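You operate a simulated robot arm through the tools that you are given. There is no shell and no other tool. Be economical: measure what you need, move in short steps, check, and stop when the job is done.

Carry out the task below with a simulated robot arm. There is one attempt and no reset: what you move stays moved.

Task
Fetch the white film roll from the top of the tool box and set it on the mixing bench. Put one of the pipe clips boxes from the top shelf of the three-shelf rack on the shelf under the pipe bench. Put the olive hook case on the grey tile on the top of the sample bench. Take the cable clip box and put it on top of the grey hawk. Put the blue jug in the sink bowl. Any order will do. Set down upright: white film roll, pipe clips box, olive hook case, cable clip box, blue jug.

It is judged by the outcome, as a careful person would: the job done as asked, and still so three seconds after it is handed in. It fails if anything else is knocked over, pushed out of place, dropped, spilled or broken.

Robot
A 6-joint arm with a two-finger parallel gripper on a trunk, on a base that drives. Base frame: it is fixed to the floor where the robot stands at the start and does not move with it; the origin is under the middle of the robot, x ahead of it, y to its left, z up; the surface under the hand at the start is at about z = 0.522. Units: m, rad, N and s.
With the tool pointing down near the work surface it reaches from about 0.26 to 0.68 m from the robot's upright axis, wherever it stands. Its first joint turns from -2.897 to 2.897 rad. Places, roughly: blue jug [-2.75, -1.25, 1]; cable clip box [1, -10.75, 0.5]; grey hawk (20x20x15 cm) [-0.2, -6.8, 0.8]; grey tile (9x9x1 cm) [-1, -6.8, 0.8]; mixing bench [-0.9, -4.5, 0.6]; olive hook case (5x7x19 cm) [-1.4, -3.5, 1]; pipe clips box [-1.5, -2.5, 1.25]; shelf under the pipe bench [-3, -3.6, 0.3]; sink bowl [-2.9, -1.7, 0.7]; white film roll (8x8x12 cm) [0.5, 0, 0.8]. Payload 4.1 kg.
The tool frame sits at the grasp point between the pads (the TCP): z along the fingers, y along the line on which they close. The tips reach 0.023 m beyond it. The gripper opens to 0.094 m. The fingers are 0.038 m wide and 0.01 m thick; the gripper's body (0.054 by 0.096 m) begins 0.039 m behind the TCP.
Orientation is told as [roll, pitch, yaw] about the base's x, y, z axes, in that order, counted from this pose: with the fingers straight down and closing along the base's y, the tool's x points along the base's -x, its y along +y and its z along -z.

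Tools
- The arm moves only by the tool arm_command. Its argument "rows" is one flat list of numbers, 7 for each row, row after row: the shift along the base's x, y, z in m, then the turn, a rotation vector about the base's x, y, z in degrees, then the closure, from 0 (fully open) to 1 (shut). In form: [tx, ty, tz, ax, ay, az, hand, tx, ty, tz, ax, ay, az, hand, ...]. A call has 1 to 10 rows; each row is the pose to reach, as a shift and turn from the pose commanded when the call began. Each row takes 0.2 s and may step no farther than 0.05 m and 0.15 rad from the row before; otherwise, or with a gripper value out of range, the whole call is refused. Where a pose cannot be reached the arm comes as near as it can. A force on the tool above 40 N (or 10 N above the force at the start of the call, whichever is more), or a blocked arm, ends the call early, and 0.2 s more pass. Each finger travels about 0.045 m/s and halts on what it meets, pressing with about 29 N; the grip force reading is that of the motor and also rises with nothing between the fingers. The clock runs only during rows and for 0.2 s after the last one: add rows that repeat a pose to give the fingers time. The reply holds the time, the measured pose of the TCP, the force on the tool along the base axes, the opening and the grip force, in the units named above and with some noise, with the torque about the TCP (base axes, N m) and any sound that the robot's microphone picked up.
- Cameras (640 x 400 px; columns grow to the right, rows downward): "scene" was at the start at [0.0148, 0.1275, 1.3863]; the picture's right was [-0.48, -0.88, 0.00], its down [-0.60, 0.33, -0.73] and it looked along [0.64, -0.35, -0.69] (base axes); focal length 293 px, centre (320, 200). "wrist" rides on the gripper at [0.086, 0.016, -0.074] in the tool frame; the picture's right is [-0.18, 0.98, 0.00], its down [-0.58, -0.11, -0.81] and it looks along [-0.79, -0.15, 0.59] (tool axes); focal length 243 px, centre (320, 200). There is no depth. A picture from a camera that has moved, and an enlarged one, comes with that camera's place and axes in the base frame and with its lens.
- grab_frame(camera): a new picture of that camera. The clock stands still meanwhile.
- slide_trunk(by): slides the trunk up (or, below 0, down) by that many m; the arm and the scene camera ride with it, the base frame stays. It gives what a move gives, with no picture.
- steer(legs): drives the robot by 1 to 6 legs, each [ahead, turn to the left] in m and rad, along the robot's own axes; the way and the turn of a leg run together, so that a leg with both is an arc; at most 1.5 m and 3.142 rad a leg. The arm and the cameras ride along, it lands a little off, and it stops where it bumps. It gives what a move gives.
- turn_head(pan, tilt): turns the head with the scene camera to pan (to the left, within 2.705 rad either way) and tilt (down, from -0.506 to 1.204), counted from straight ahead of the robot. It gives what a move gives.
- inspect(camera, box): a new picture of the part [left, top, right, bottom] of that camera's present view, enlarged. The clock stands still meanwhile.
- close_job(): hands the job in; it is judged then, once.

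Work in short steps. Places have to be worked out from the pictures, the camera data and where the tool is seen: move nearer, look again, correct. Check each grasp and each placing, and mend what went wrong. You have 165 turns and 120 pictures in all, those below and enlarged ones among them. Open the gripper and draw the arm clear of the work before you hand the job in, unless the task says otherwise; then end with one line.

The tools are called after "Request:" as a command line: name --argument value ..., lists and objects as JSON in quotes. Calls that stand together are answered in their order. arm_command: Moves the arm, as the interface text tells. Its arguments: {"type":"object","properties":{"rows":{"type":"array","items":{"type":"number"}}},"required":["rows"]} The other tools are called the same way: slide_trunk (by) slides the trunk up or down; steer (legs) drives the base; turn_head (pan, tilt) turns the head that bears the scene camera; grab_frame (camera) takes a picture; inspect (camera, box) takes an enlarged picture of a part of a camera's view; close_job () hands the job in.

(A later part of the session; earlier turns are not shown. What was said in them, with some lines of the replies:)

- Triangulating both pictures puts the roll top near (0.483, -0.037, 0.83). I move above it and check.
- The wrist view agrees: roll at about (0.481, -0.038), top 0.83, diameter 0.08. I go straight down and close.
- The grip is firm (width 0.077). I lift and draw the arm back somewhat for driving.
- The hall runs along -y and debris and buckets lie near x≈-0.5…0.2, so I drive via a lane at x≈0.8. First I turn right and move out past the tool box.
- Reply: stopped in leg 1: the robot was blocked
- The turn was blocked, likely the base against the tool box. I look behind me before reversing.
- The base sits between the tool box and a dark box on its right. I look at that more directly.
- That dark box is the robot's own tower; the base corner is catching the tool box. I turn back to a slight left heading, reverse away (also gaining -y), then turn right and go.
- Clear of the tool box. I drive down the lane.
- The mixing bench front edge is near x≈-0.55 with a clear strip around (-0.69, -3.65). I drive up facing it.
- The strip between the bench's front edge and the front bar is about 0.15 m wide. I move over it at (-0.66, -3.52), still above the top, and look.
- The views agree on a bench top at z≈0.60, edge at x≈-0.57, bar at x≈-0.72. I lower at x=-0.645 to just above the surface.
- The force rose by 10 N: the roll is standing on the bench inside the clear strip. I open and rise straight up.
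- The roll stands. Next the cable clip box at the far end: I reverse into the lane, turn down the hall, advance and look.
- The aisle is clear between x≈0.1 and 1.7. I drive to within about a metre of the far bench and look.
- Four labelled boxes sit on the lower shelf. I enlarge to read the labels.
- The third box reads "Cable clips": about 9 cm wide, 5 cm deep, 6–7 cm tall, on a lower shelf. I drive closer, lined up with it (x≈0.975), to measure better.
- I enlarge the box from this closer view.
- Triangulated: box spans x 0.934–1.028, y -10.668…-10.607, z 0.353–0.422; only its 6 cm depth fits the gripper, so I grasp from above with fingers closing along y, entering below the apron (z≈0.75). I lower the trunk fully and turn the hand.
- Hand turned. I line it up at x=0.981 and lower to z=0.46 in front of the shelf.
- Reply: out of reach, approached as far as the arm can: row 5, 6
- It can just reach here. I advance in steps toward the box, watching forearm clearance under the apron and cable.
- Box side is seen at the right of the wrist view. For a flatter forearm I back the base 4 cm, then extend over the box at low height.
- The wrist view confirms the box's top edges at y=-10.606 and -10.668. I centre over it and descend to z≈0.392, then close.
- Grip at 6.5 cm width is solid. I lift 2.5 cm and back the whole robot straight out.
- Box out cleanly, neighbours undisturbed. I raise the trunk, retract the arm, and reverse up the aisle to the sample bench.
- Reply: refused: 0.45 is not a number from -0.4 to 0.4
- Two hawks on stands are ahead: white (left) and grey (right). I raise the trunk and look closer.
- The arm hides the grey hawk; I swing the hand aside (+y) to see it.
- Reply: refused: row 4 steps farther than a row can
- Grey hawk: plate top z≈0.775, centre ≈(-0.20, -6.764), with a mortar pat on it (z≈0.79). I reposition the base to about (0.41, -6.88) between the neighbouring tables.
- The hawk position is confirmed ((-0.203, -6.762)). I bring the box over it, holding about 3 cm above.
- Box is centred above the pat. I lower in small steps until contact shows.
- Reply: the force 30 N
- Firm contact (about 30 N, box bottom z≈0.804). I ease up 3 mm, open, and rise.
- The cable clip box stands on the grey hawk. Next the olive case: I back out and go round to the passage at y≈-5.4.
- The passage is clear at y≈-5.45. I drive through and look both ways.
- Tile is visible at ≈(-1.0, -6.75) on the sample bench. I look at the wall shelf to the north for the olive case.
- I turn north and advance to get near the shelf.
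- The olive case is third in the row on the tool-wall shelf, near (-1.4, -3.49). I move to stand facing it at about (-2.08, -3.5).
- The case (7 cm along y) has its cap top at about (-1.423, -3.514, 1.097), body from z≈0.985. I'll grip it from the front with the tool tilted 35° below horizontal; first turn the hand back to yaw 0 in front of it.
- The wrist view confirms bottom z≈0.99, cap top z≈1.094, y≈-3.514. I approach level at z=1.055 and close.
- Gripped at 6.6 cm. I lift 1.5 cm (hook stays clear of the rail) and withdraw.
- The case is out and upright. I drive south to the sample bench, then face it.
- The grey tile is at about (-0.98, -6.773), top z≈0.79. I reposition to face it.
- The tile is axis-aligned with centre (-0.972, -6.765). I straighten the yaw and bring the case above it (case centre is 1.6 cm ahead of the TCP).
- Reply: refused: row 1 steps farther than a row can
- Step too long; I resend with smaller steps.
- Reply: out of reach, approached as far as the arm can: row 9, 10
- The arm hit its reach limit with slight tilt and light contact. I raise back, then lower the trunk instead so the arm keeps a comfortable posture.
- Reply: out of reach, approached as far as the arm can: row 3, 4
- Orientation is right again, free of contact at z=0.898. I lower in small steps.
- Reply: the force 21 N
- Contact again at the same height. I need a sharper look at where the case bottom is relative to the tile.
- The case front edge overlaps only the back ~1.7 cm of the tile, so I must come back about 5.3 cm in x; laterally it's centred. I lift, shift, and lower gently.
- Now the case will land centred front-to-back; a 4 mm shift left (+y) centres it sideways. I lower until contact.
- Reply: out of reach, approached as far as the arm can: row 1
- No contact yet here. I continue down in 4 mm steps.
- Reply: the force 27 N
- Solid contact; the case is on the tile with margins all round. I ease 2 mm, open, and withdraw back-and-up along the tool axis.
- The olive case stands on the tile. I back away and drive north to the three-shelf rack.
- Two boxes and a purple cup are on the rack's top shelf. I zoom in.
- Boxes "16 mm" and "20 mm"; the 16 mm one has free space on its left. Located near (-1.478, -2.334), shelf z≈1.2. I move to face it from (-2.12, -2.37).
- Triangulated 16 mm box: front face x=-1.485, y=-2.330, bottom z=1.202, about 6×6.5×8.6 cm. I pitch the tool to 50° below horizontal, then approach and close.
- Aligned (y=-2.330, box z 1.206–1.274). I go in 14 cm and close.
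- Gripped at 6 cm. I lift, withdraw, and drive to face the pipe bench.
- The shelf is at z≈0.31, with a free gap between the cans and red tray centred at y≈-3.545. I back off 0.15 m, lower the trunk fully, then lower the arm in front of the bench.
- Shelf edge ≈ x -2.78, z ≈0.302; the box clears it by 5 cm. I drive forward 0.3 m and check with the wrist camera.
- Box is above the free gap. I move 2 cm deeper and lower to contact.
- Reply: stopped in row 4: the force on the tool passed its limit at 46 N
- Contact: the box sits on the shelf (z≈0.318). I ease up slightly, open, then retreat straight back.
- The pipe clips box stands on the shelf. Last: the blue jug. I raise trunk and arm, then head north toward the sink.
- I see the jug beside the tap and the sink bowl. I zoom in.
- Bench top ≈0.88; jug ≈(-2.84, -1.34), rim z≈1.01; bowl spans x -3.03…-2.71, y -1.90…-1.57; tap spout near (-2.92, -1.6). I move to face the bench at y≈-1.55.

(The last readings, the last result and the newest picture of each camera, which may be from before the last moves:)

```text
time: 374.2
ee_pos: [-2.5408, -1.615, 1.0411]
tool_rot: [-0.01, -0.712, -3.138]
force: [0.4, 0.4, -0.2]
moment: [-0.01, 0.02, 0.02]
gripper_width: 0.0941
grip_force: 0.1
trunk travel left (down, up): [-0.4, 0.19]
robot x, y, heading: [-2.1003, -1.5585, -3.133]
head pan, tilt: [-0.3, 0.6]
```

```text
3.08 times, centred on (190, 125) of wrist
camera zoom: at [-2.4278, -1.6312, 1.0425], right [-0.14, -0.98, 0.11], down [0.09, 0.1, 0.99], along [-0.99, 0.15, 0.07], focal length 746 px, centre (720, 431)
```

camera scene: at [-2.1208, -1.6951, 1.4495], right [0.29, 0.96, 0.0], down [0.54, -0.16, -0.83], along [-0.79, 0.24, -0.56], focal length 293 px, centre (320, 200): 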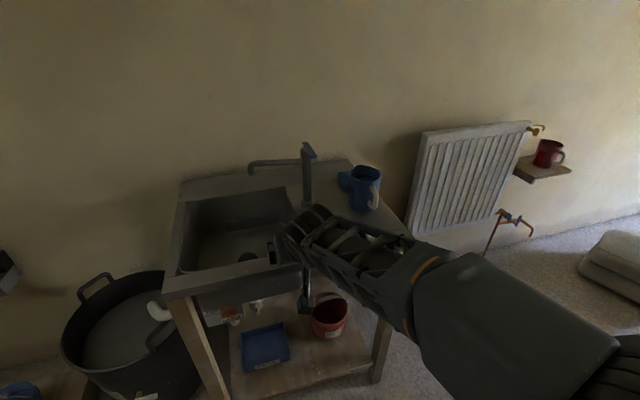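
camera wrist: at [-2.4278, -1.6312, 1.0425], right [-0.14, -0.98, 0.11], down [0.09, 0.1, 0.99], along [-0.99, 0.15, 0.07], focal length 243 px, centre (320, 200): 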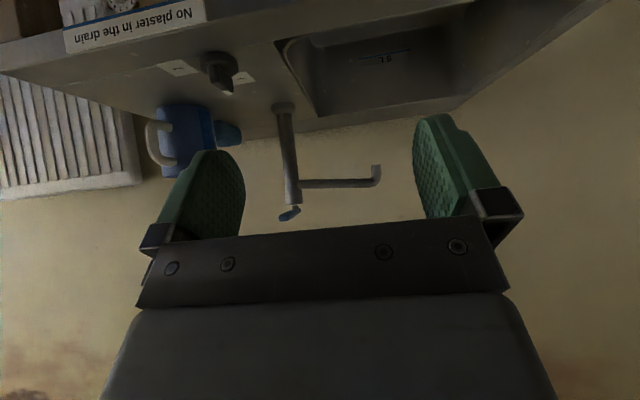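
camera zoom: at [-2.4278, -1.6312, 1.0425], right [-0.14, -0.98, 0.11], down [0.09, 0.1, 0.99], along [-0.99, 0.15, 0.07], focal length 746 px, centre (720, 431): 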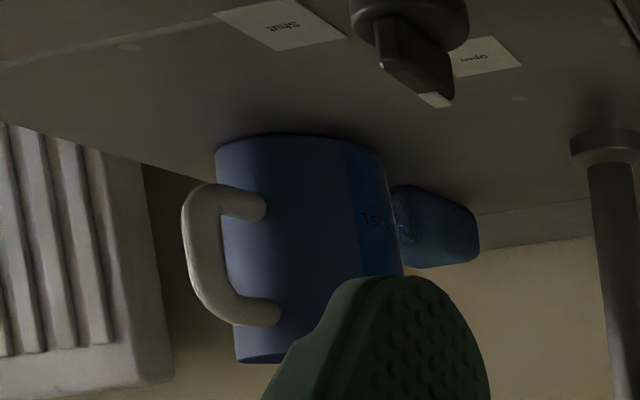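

The jug rim (Ø≈0.10, likely holding liquid) is centred near (-2.867, -1.315, 0.995), handle toward +x. I'll pinch its south rim wall with a vertical tool and keep it level. First drive in 0.15 m and set the tool vertical.

Request:
steer --legs '[[0.15, 0]]'

Request:
arm_command --rows '[0, 0, 0.015, 0, -8.2, 0, 0, 0, 0.01, 0.03, 0, -16.4, 0, 0, 0, 0.02, 0.045, 0, -24.6, 0, 0, 0, 0.03, 0.06, 0, -32.8, 0, 0, 0, 0.04, 0.06, 0, -40.9, 0, 0, 0, 0.04, 0.06, 0, -40.9, 0, 0]'

```text
time: 375.6
ee_pos: [-2.6945, -1.6149, 1.0413]
tool_rot: [-0.01, -0.712, -3.138]
force: [-1.4, 0.0, -0.7]
moment: [0.03, -0.01, 0.02]
gripper_width: 0.0938
grip_force: 0.1
trunk travel left (down, up): [-0.4, 0.19]
robot x, y, heading: [-2.2527, -1.5569, -3.132]
head pan, tilt: [-0.3, 0.6]
```

```text
time: 377.0
ee_pos: [-2.6957, -1.5742, 1.1022]
tool_rot: [-0.009, 0.006, -3.14]
force: [0.3, -0.2, 0.4]
moment: [-0.03, -0.05, -0.02]
gripper_width: 0.0939
grip_force: 0.0
trunk travel left (down, up): [-0.4, 0.19]
robot x, y, heading: [-2.2546, -1.5593, -3.134]
head pan, tilt: [-0.3, 0.6]
```

Vertical now. I move north first, then west over the south rim, with the opening narrowed to about 5 cm.

Request:
arm_command --rows '[-0.005, 0.045, 0, 0, 0, 0, 0.2, -0.01, 0.09, 0, 0, 0, 0, 0.45, -0.015, 0.135, 0, 0, 0, 0, 0.45, -0.02, 0.18, 0, 0, 0, 0, 0.45, -0.04, 0.21, 0, 0, 0, 0, 0.45, -0.085, 0.21, 0, 0, 0, 0, 0.45, -0.13, 0.21, 0, 0, 0, 0, 0.45, -0.15, 0.21, 0, 0, 0, 0, 0.45, -0.15, 0.21, 0, 0, 0, 0, 0.45]'

Request:
grab_frame --camera "wrist"

Request:
inspect --camera "scene" --box '[290, 115, 430, 210]'

```text
time: 379.0
ee_pos: [-2.8452, -1.3676, 1.0997]
tool_rot: [-0.009, 0.004, -3.139]
force: [0.1, 0.4, 0.0]
moment: [0.03, -0.04, 0.01]
gripper_width: 0.0515
grip_force: 0.0
trunk travel left (down, up): [-0.4, 0.19]
robot x, y, heading: [-2.2515, -1.5574, -3.133]
head pan, tilt: [-0.3, 0.6]
```

```text
21 pictures are left
camera wrist: at [-2.7587, -1.3831, 1.1758], right [-0.18, -0.98, -0.01], down [-0.58, 0.1, 0.81], along [-0.79, 0.15, -0.59], focal length 243 px, centre (320, 200)
```

wrist: 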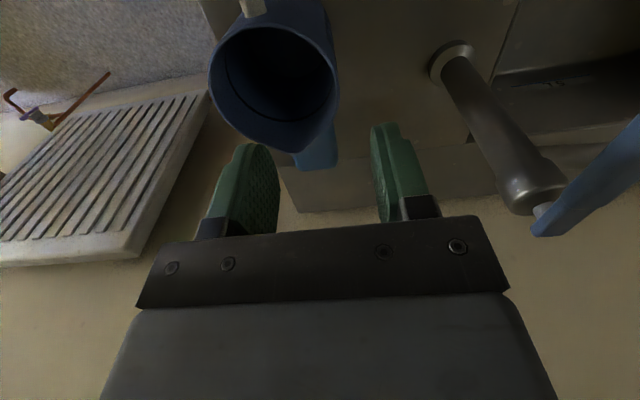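

```text
4.21 times, centred on (360, 162) of scene
camera zoom: at [-2.2738, -1.6963, 1.4495], right [0.29, 0.96, 0.0], down [0.54, -0.16, -0.83], along [-0.79, 0.24, -0.56], focal length 1233 px, centre (152, 358)
```

zoom: 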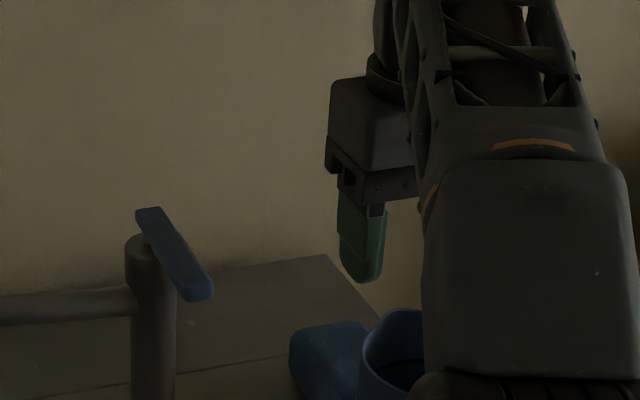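

The rim's south wall is at about (-2.852, -1.374). I shift slightly, descend to z=0.975, and close on the wall.

Request:
arm_command --rows '[-0.007, -0.006, -0.03, 0, 0, 0, 0.45, -0.007, -0.006, -0.06, 0, 0, 0, 0.45, -0.007, -0.006, -0.09, 0, 0, 0, 0.45, -0.007, -0.006, -0.11, 0, 0, 0, 0.45, -0.007, -0.006, -0.124, 0, 0, 0, 0.45, -0.007, -0.006, -0.124, 0, 0, 0, 0.45]'

Request:
grab_frame --camera "wrist"

```text
time: 380.4
ee_pos: [-2.8528, -1.3697, 0.978]
tool_rot: [-0.01, 0.002, -3.139]
force: [0.8, -0.8, -0.3]
moment: [0.0, -0.04, 0.01]
gripper_width: 0.0515
grip_force: 0.0
trunk travel left (down, up): [-0.4, 0.19]
robot x, y, heading: [-2.2492, -1.5579, -3.136]
head pan, tilt: [-0.3, 0.6]
```

```text
19 pictures are left
camera wrist: at [-2.7667, -1.3873, 1.0532], right [-0.18, -0.98, -0.01], down [-0.58, 0.1, 0.81], along [-0.79, 0.15, -0.59], focal length 243 px, centre (320, 200)
```

wrist: 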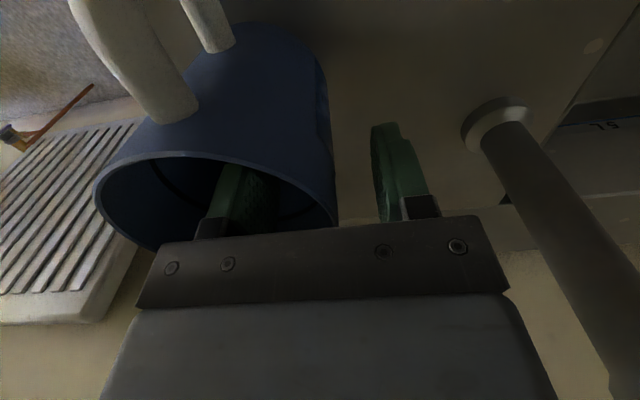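

One finger is inside, one outside. I nudge 5 mm south and close on the wall.

Request:
arm_command --rows '[0, -0.005, 0, 0, 0, 0, 0.45, 0, -0.005, 0, 0, 0, 0, 0.7, 0, -0.005, 0, 0, 0, 0, 0.95, 0, -0.005, 0, 0, 0, 0, 1, 0, -0.005, 0, 0, 0, 0, 1, 0, -0.005, 0, 0, 0, 0, 1]'

Request:
grab_frame --camera "wrist"

```text
time: 381.8
ee_pos: [-2.8532, -1.375, 0.9792]
tool_rot: [-0.009, -0.001, -3.141]
force: [-2.1, 2.5, 9.3]
moment: [1.14, 0.15, 0.23]
gripper_width: 0.008
grip_force: 28.9
trunk travel left (down, up): [-0.4, 0.19]
robot x, y, heading: [-2.2486, -1.5586, -3.13]
head pan, tilt: [-0.3, 0.6]
```

```text
18 pictures are left
camera wrist: at [-2.7662, -1.3912, 1.0541], right [-0.18, -0.98, -0.01], down [-0.58, 0.1, 0.81], along [-0.79, 0.15, -0.59], focal length 243 px, centre (320, 200)
```

wrist: 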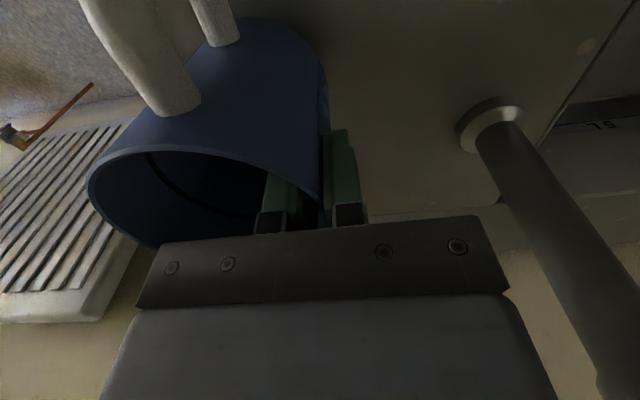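

The wall is clamped (8 mm). I lift slowly 3 cm and check tilt and weight.

Request:
arm_command --rows '[0, 0, 0.008, 0, 0, 0, 1, 0, 0, 0.016, 0, 0, 0, 1, 0, 0, 0.024, 0, 0, 0, 1, 0, 0, 0.03, 0, 0, 0, 1, 0, 0, 0.03, 0, 0, 0, 1]'

Request:
grab_frame --camera "wrist"

Request:
grab_frame --camera "scene"

```text
time: 383.0
ee_pos: [-2.8521, -1.3768, 1.0078]
tool_rot: [-0.009, 0.002, -3.14]
force: [-0.4, 0.5, -1.4]
moment: [-0.07, 0.04, 0.0]
gripper_width: 0.0076
grip_force: 28.8
trunk travel left (down, up): [-0.4, 0.19]
robot x, y, heading: [-2.2566, -1.5541, -3.133]
head pan, tilt: [-0.3, 0.6]
```

```text
17 pictures are left
camera wrist: at [-2.7655, -1.393, 1.0834], right [-0.18, -0.98, -0.01], down [-0.58, 0.1, 0.81], along [-0.79, 0.15, -0.59], focal length 243 px, centre (320, 200)
```

wrist: 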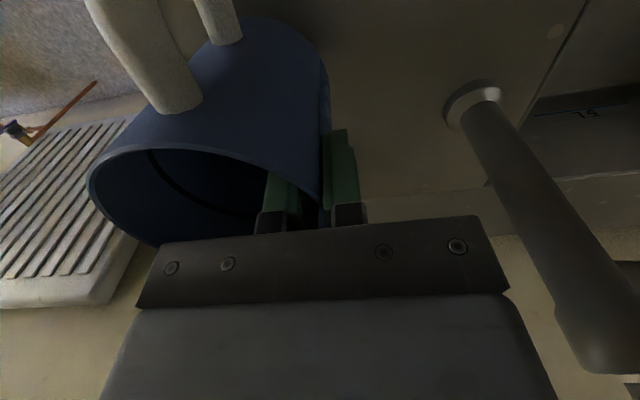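

```text
16 pictures are left
camera scene: at [-2.2739, -1.6963, 1.4495], right [0.29, 0.96, 0.0], down [0.54, -0.16, -0.83], along [-0.79, 0.24, -0.56], focal length 293 px, centre (320, 200)
```

scene: 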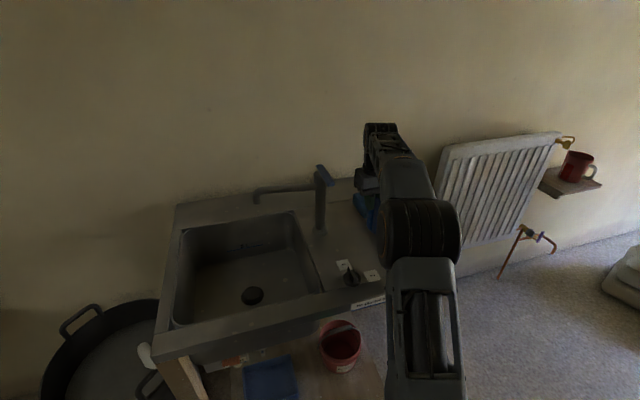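

The jug is light and level. I raise it to clear the valve knob, swing out east around the tap, then south.

Request:
arm_command --rows '[0, 0, 0.02, 0, 0, 0, 1, 0, 0, 0.04, 0, 0, 0, 1, 0, 0, 0.06, 0, 0, 0, 1, 0.03, 0, 0.06, 0, 0, 0, 1, 0.06, 0, 0.06, 0, 0, 0, 1, 0.095, 0, 0.06, 0, 0, 0, 1, 0.13, 0, 0.06, 0, 0, 0, 1, 0.16, 0, 0.06, 0, 0, 0, 1, 0.17, 0, 0.06, 0, 0, 0, 1]'

Request:
arm_command --rows '[0, -0.03, 0, 0, 0, 0, 1, 0, -0.07, 0, 0, 0, 0, 1, 0, -0.11, 0, 0, 0, 0, 1, 0, -0.155, 0, 0, 0, 0, 1, 0, -0.2, 0, 0, 0, 0, 1, 0, -0.245, 0, 0, 0, 0, 1, 0, -0.29, 0, 0, 0, 0, 1, 0, -0.335, 0, 0, 0, 0, 1, 0, -0.375, 0, 0, 0, 0, 1, 0, -0.4, 0, 0, 0, 0, 1]'

Request:
grab_frame --camera "scene"

```text
time: 385.0
ee_pos: [-2.6815, -1.3776, 1.0681]
tool_rot: [-0.008, 0.0, -3.14]
force: [-0.4, 0.3, -1.2]
moment: [-0.05, 0.03, 0.05]
gripper_width: 0.0075
grip_force: 28.7
trunk travel left (down, up): [-0.4, 0.19]
robot x, y, heading: [-2.2523, -1.5586, -3.132]
head pan, tilt: [-0.3, 0.6]
```

```text
time: 387.2
ee_pos: [-2.6809, -1.7746, 1.0675]
tool_rot: [-0.008, 0.002, -3.142]
force: [0.2, 0.2, -0.8]
moment: [-0.02, 0.03, -0.02]
gripper_width: 0.007
grip_force: 29.3
trunk travel left (down, up): [-0.4, 0.19]
robot x, y, heading: [-2.2518, -1.5597, -3.135]
head pan, tilt: [-0.3, 0.6]
```

```text
15 pictures are left
camera scene: at [-2.2739, -1.6966, 1.4495], right [0.29, 0.96, 0.0], down [0.54, -0.16, -0.83], along [-0.79, 0.24, -0.56], focal length 293 px, centre (320, 200)
```

scene: 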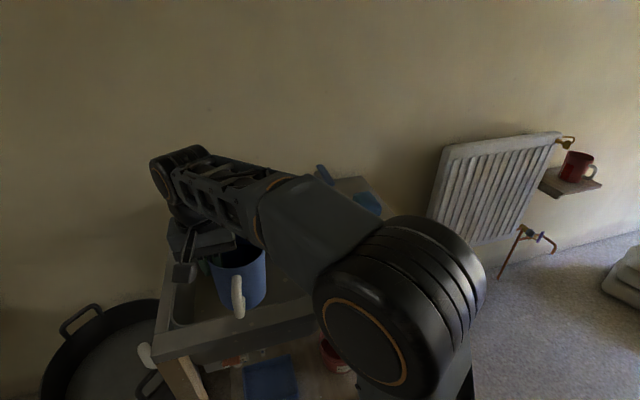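

Jug is hanging level in front of the bowl. I move it west over the bowl and start lowering.

Request:
arm_command --rows '[-0.035, -0.004, 0, 0, 0, 0, 1, -0.07, -0.008, 0, 0, 0, 0, 1, -0.105, -0.008, 0, 0, 0, 0, 1, -0.14, -0.008, 0, 0, 0, 0, 1, -0.164, -0.008, 0, 0, 0, 0, 1, -0.164, -0.008, -0.03, 0, 0, 0, 1, -0.164, -0.008, -0.06, 0, 0, 0, 1, -0.164, -0.008, -0.09, 0, 0, 0, 1, -0.164, -0.008, -0.12, 0, 0, 0, 1, -0.164, -0.008, -0.12, 0, 0, 0, 1]'

Request:
grab_frame --camera "wrist"

Request:
grab_frame --camera "scene"

```text
time: 389.4
ee_pos: [-2.8455, -1.7828, 0.9493]
tool_rot: [-0.008, 0.001, -3.138]
force: [-0.1, -0.1, -1.4]
moment: [-0.01, 0.02, -0.01]
gripper_width: 0.007
grip_force: 29.2
trunk travel left (down, up): [-0.4, 0.19]
robot x, y, heading: [-2.2499, -1.5591, -3.137]
head pan, tilt: [-0.3, 0.6]
```

```text
14 pictures are left
camera wrist: at [-2.7585, -1.7997, 1.0236], right [-0.18, -0.98, -0.01], down [-0.58, 0.1, 0.81], along [-0.79, 0.15, -0.59], focal length 243 px, centre (320, 200)
```

wrist: 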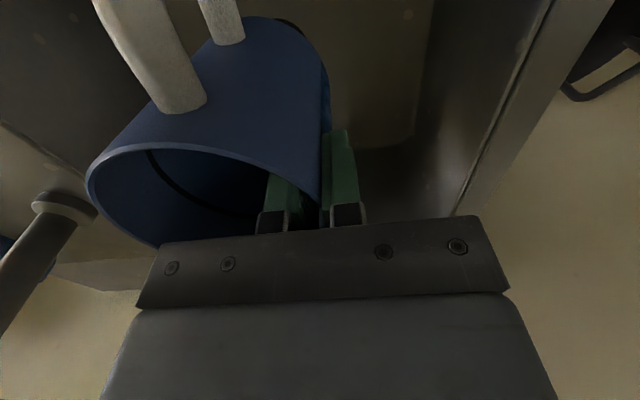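

```text
13 pictures are left
camera scene: at [-2.2741, -1.6965, 1.4495], right [0.29, 0.96, 0.0], down [0.54, -0.16, -0.82], along [-0.79, 0.24, -0.57], focal length 293 px, centre (320, 200)
```

scene: 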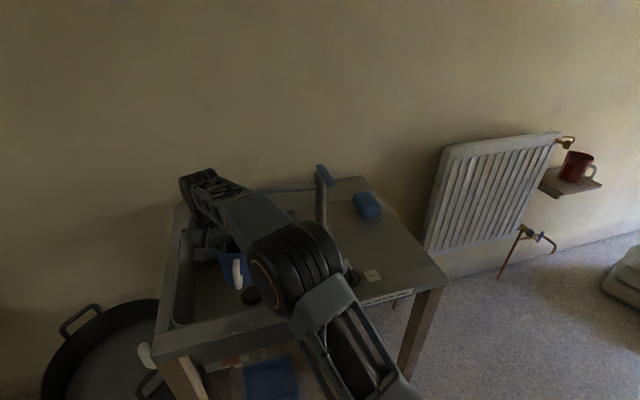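

Clear on all sides inside the bowl. I lower further, then creep to contact.

Request:
arm_command --rows '[0, 0, -0.025, 0, 0, 0, 1, 0, 0, -0.05, 0, 0, 0, 1, 0, 0, -0.07, 0, 0, 0, 1, 0, 0, -0.085, 0, 0, 0, 1, 0, 0, -0.085, 0, 0, 0, 1]'

Request:
grab_frame --camera "scene"

```text
time: 390.6
ee_pos: [-2.8459, -1.7829, 0.8625]
tool_rot: [-0.009, 0.004, -3.139]
force: [0.4, 0.5, -1.8]
moment: [-0.03, 0.01, 0.0]
gripper_width: 0.0069
grip_force: 29.4
trunk travel left (down, up): [-0.4, 0.19]
robot x, y, heading: [-2.2549, -1.5559, -3.136]
head pan, tilt: [-0.3, 0.6]
```

```text
12 pictures are left
camera scene: at [-2.2741, -1.6965, 1.4495], right [0.29, 0.96, 0.0], down [0.54, -0.16, -0.82], along [-0.79, 0.24, -0.57], focal length 293 px, centre (320, 200)
```

scene: 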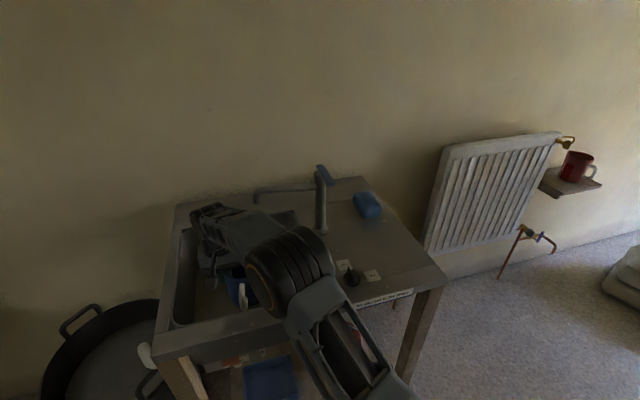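

Request:
arm_command --rows '[0, 0, -0.008, 0, 0, 0, 1, 0, 0, -0.016, 0, 0, 0, 1, 0, 0, -0.022, 0, 0, 0, 1, 0, 0, -0.022, 0, 0, 0, 1]'

```text
time: 391.6
ee_pos: [-2.8455, -1.784, 0.8422]
tool_rot: [-0.009, 0.003, -3.14]
force: [-0.1, -0.5, -1.1]
moment: [-0.1, 0.02, -0.01]
gripper_width: 0.0067
grip_force: 29.2
trunk travel left (down, up): [-0.4, 0.19]
robot x, y, heading: [-2.253, -1.5553, -3.136]
head pan, tilt: [-0.3, 0.6]
```

No contact yet (z=0.842); I continue creeping down.

Request:
arm_command --rows '[0, 0, -0.006, 0, 0, 0, 1, 0, 0, -0.012, 0, 0, 0, 1, 0, 0, -0.012, 0, 0, 0, 1]'

Request:
grab_frame --camera "wrist"

```text
time: 392.4
ee_pos: [-2.8457, -1.7835, 0.829]
tool_rot: [-0.008, 0.003, -3.141]
force: [1.3, -0.4, -0.9]
moment: [-0.05, 0.01, 0.0]
gripper_width: 0.0066
grip_force: 28.9
trunk travel left (down, up): [-0.4, 0.19]
robot x, y, heading: [-2.2514, -1.553, -3.136]
head pan, tilt: [-0.3, 0.6]
```

```text
11 pictures are left
camera wrist: at [-2.7597, -1.8009, 0.9051], right [-0.18, -0.98, -0.01], down [-0.58, 0.1, 0.81], along [-0.79, 0.15, -0.59], focal length 243 px, centre (320, 200)
```

wrist: 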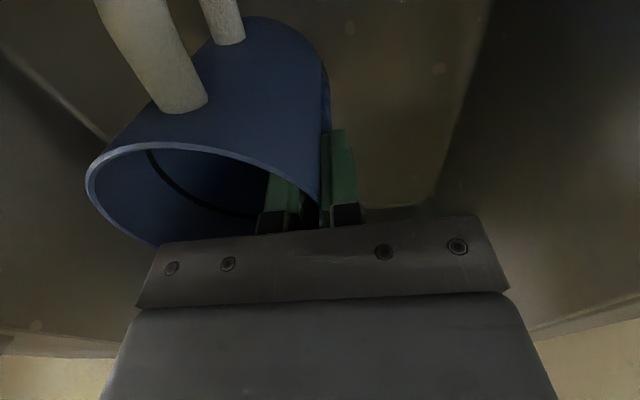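

Request:
arm_command --rows '[0, 0, -0.005, 0, 0, 0, 1, 0, 0, -0.01, 0, 0, 0, 1, 0, 0, -0.015, 0, 0, 0, 1, 0, 0, -0.015, 0, 0, 0, 1]'

```text
time: 393.4
ee_pos: [-2.8455, -1.7836, 0.8154]
tool_rot: [-0.009, 0.002, -3.139]
force: [1.5, -0.3, 3.7]
moment: [0.35, -0.13, -0.05]
gripper_width: 0.0066
grip_force: 28.8
trunk travel left (down, up): [-0.4, 0.19]
robot x, y, heading: [-2.2525, -1.5599, -3.131]
head pan, tilt: [-0.3, 0.6]
```

Contact at z≈0.815. I press 2 mm more, open to about 4 cm, and rise straight out.

Request:
arm_command --rows '[0, 0, -0.002, 0, 0, 0, 1, 0, 0, -0.002, 0, 0, 0, 0.8, 0, 0, -0.002, 0, 0, 0, 0.6, 0, 0, -0.002, 0, 0, 0, 0.6, 0, 0, -0.002, 0, 0, 0, 0.6]'

Request:
grab_frame --camera "wrist"

```text
time: 394.6
ee_pos: [-2.8446, -1.7849, 0.8134]
tool_rot: [-0.007, 0.001, -3.139]
force: [0.2, -0.1, 0.6]
moment: [0.01, 0.0, 0.0]
gripper_width: 0.0375
grip_force: 0.1
trunk travel left (down, up): [-0.4, 0.19]
robot x, y, heading: [-2.2523, -1.5568, -3.134]
head pan, tilt: [-0.3, 0.6]
```

```text
10 pictures are left
camera wrist: at [-2.7589, -1.801, 0.8875], right [-0.18, -0.98, -0.01], down [-0.58, 0.1, 0.81], along [-0.79, 0.15, -0.59], focal length 243 px, centre (320, 200)
```

wrist: 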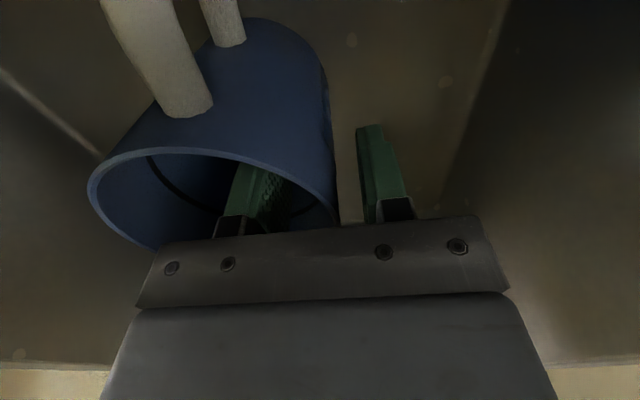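

Released; jug stands still, fingers free on both sides of the wall. I rise straight up and draw the arm back.

Request:
arm_command --rows '[0, 0, 0.02, 0, 0, 0, 0.6, 0, 0, 0.05, 0, 0, 0, 0.6, 0, 0, 0.09, 0, 0, 0, 0.6, 0, 0, 0.13, 0, 0, 0, 0.6, 0, 0, 0.17, 0, 0, 0, 0.6, 0, 0, 0.21, 0, 0, 0, 0.6, 0, 0, 0.25, 0, 0, 0, 0.6, 0.03, 0, 0.28, 0, 0, 0, 0.3, 0.07, 0, 0.29, 0, 0, 0, 0, 0.11, 0, 0.29, 0, 0, 0, 0]'

Request:
steer --legs '[[-0.3, 0]]'

Request:
turn_head --pan 0.0 --tilt 0.6

Request:
grab_frame --camera "scene"

```text
time: 396.8
ee_pos: [-2.7355, -1.784, 1.103]
tool_rot: [-0.008, 0.001, -3.14]
force: [-0.4, 1.1, 0.2]
moment: [-0.03, -0.01, -0.03]
gripper_width: 0.0939
grip_force: 0.0
trunk travel left (down, up): [-0.4, 0.19]
robot x, y, heading: [-2.2542, -1.5606, -3.134]
head pan, tilt: [-0.3, 0.6]
```

```text
time: 398.8
ee_pos: [-2.4379, -1.7795, 1.1026]
tool_rot: [-0.008, 0.001, 3.138]
force: [0.2, -0.1, -0.3]
moment: [0.01, 0.0, 0.0]
gripper_width: 0.0943
grip_force: 0.0
trunk travel left (down, up): [-0.4, 0.19]
robot x, y, heading: [-1.9498, -1.5545, -3.136]
head pan, tilt: [-0.3, 0.6]
```

```text
time: 399.6
ee_pos: [-2.437, -1.7791, 1.104]
tool_rot: [-0.009, 0.003, 3.138]
force: [0.1, 0.1, 0.3]
moment: [-0.04, 0.02, 0.0]
gripper_width: 0.0942
grip_force: 0.1
trunk travel left (down, up): [-0.4, 0.19]
robot x, y, heading: [-1.9552, -1.5554, -3.135]
head pan, tilt: [0.0, 0.6]
```

```text
9 pictures are left
camera scene: at [-1.9783, -1.7209, 1.4495], right [0.0, 1.0, 0.0], down [0.56, 0.0, -0.83], along [-0.83, 0.0, -0.56], focal length 293 px, centre (320, 200)
```

scene: 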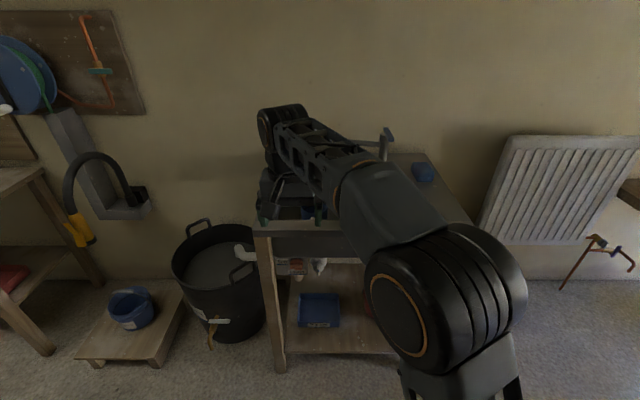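

The arm blocks the view; I swing it north to check the jug.

Request:
arm_command --rows '[0.02, 0.04, 0.02, 0, 0, 0, 0, 0.04, 0.08, 0.02, 0, 0, 0, 0, 0.05, 0.125, 0.02, 0, 0, 0, 0, 0.06, 0.17, 0.02, 0, 0, 0, 0, 0.06, 0.215, 0.02, 0, 0, 0, 0, 0.06, 0.26, 0.02, 0, 0, 0, 0, 0.06, 0.305, 0.02, 0, 0, 0, 0, 0.06, 0.35, 0.02, 0, 0, 0, 0]'

Request:
inspect --camera "scene" --box '[230, 120, 430, 260]'

```text
time: 401.4
ee_pos: [-2.378, -1.4257, 1.1225]
tool_rot: [-0.008, 0.0, 3.138]
force: [-0.7, -0.4, 0.7]
moment: [-0.01, 0.01, 0.04]
gripper_width: 0.094
grip_force: 0.0
trunk travel left (down, up): [-0.4, 0.19]
robot x, y, heading: [-1.9495, -1.5564, -3.139]
head pan, tilt: [0.0, 0.6]
```

```text
2.86 times, centred on (330, 190) of scene
camera zoom: at [-1.9784, -1.7206, 1.4495], right [0.0, 1.0, 0.0], down [0.56, 0.0, -0.83], along [-0.83, 0.0, -0.56], focal length 837 px, centre (291, 229)
```

zoom: 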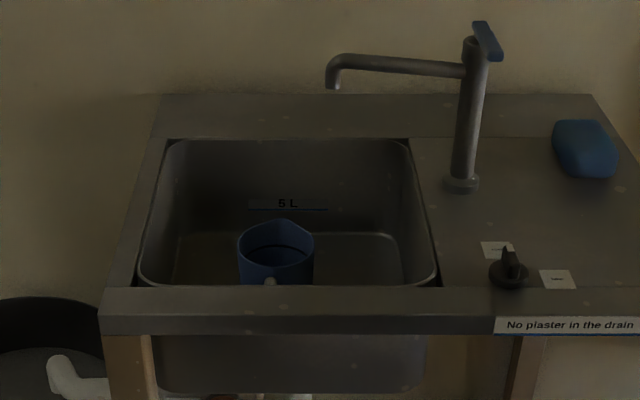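

The jug stands upright in the sink bowl, the other four placements were checked after release, and the gripper is open and clear. I hand the job in.

Request:
close_job

```text
The job is handed in.
```

All five items are placed and upright: the film roll on the mixing bench, the 16 mm pipe clips box on the shelf under the pipe bench, the olive hook case on the grey tile, the cable clip box on the grey hawk, and the blue jug in the sink bowl.
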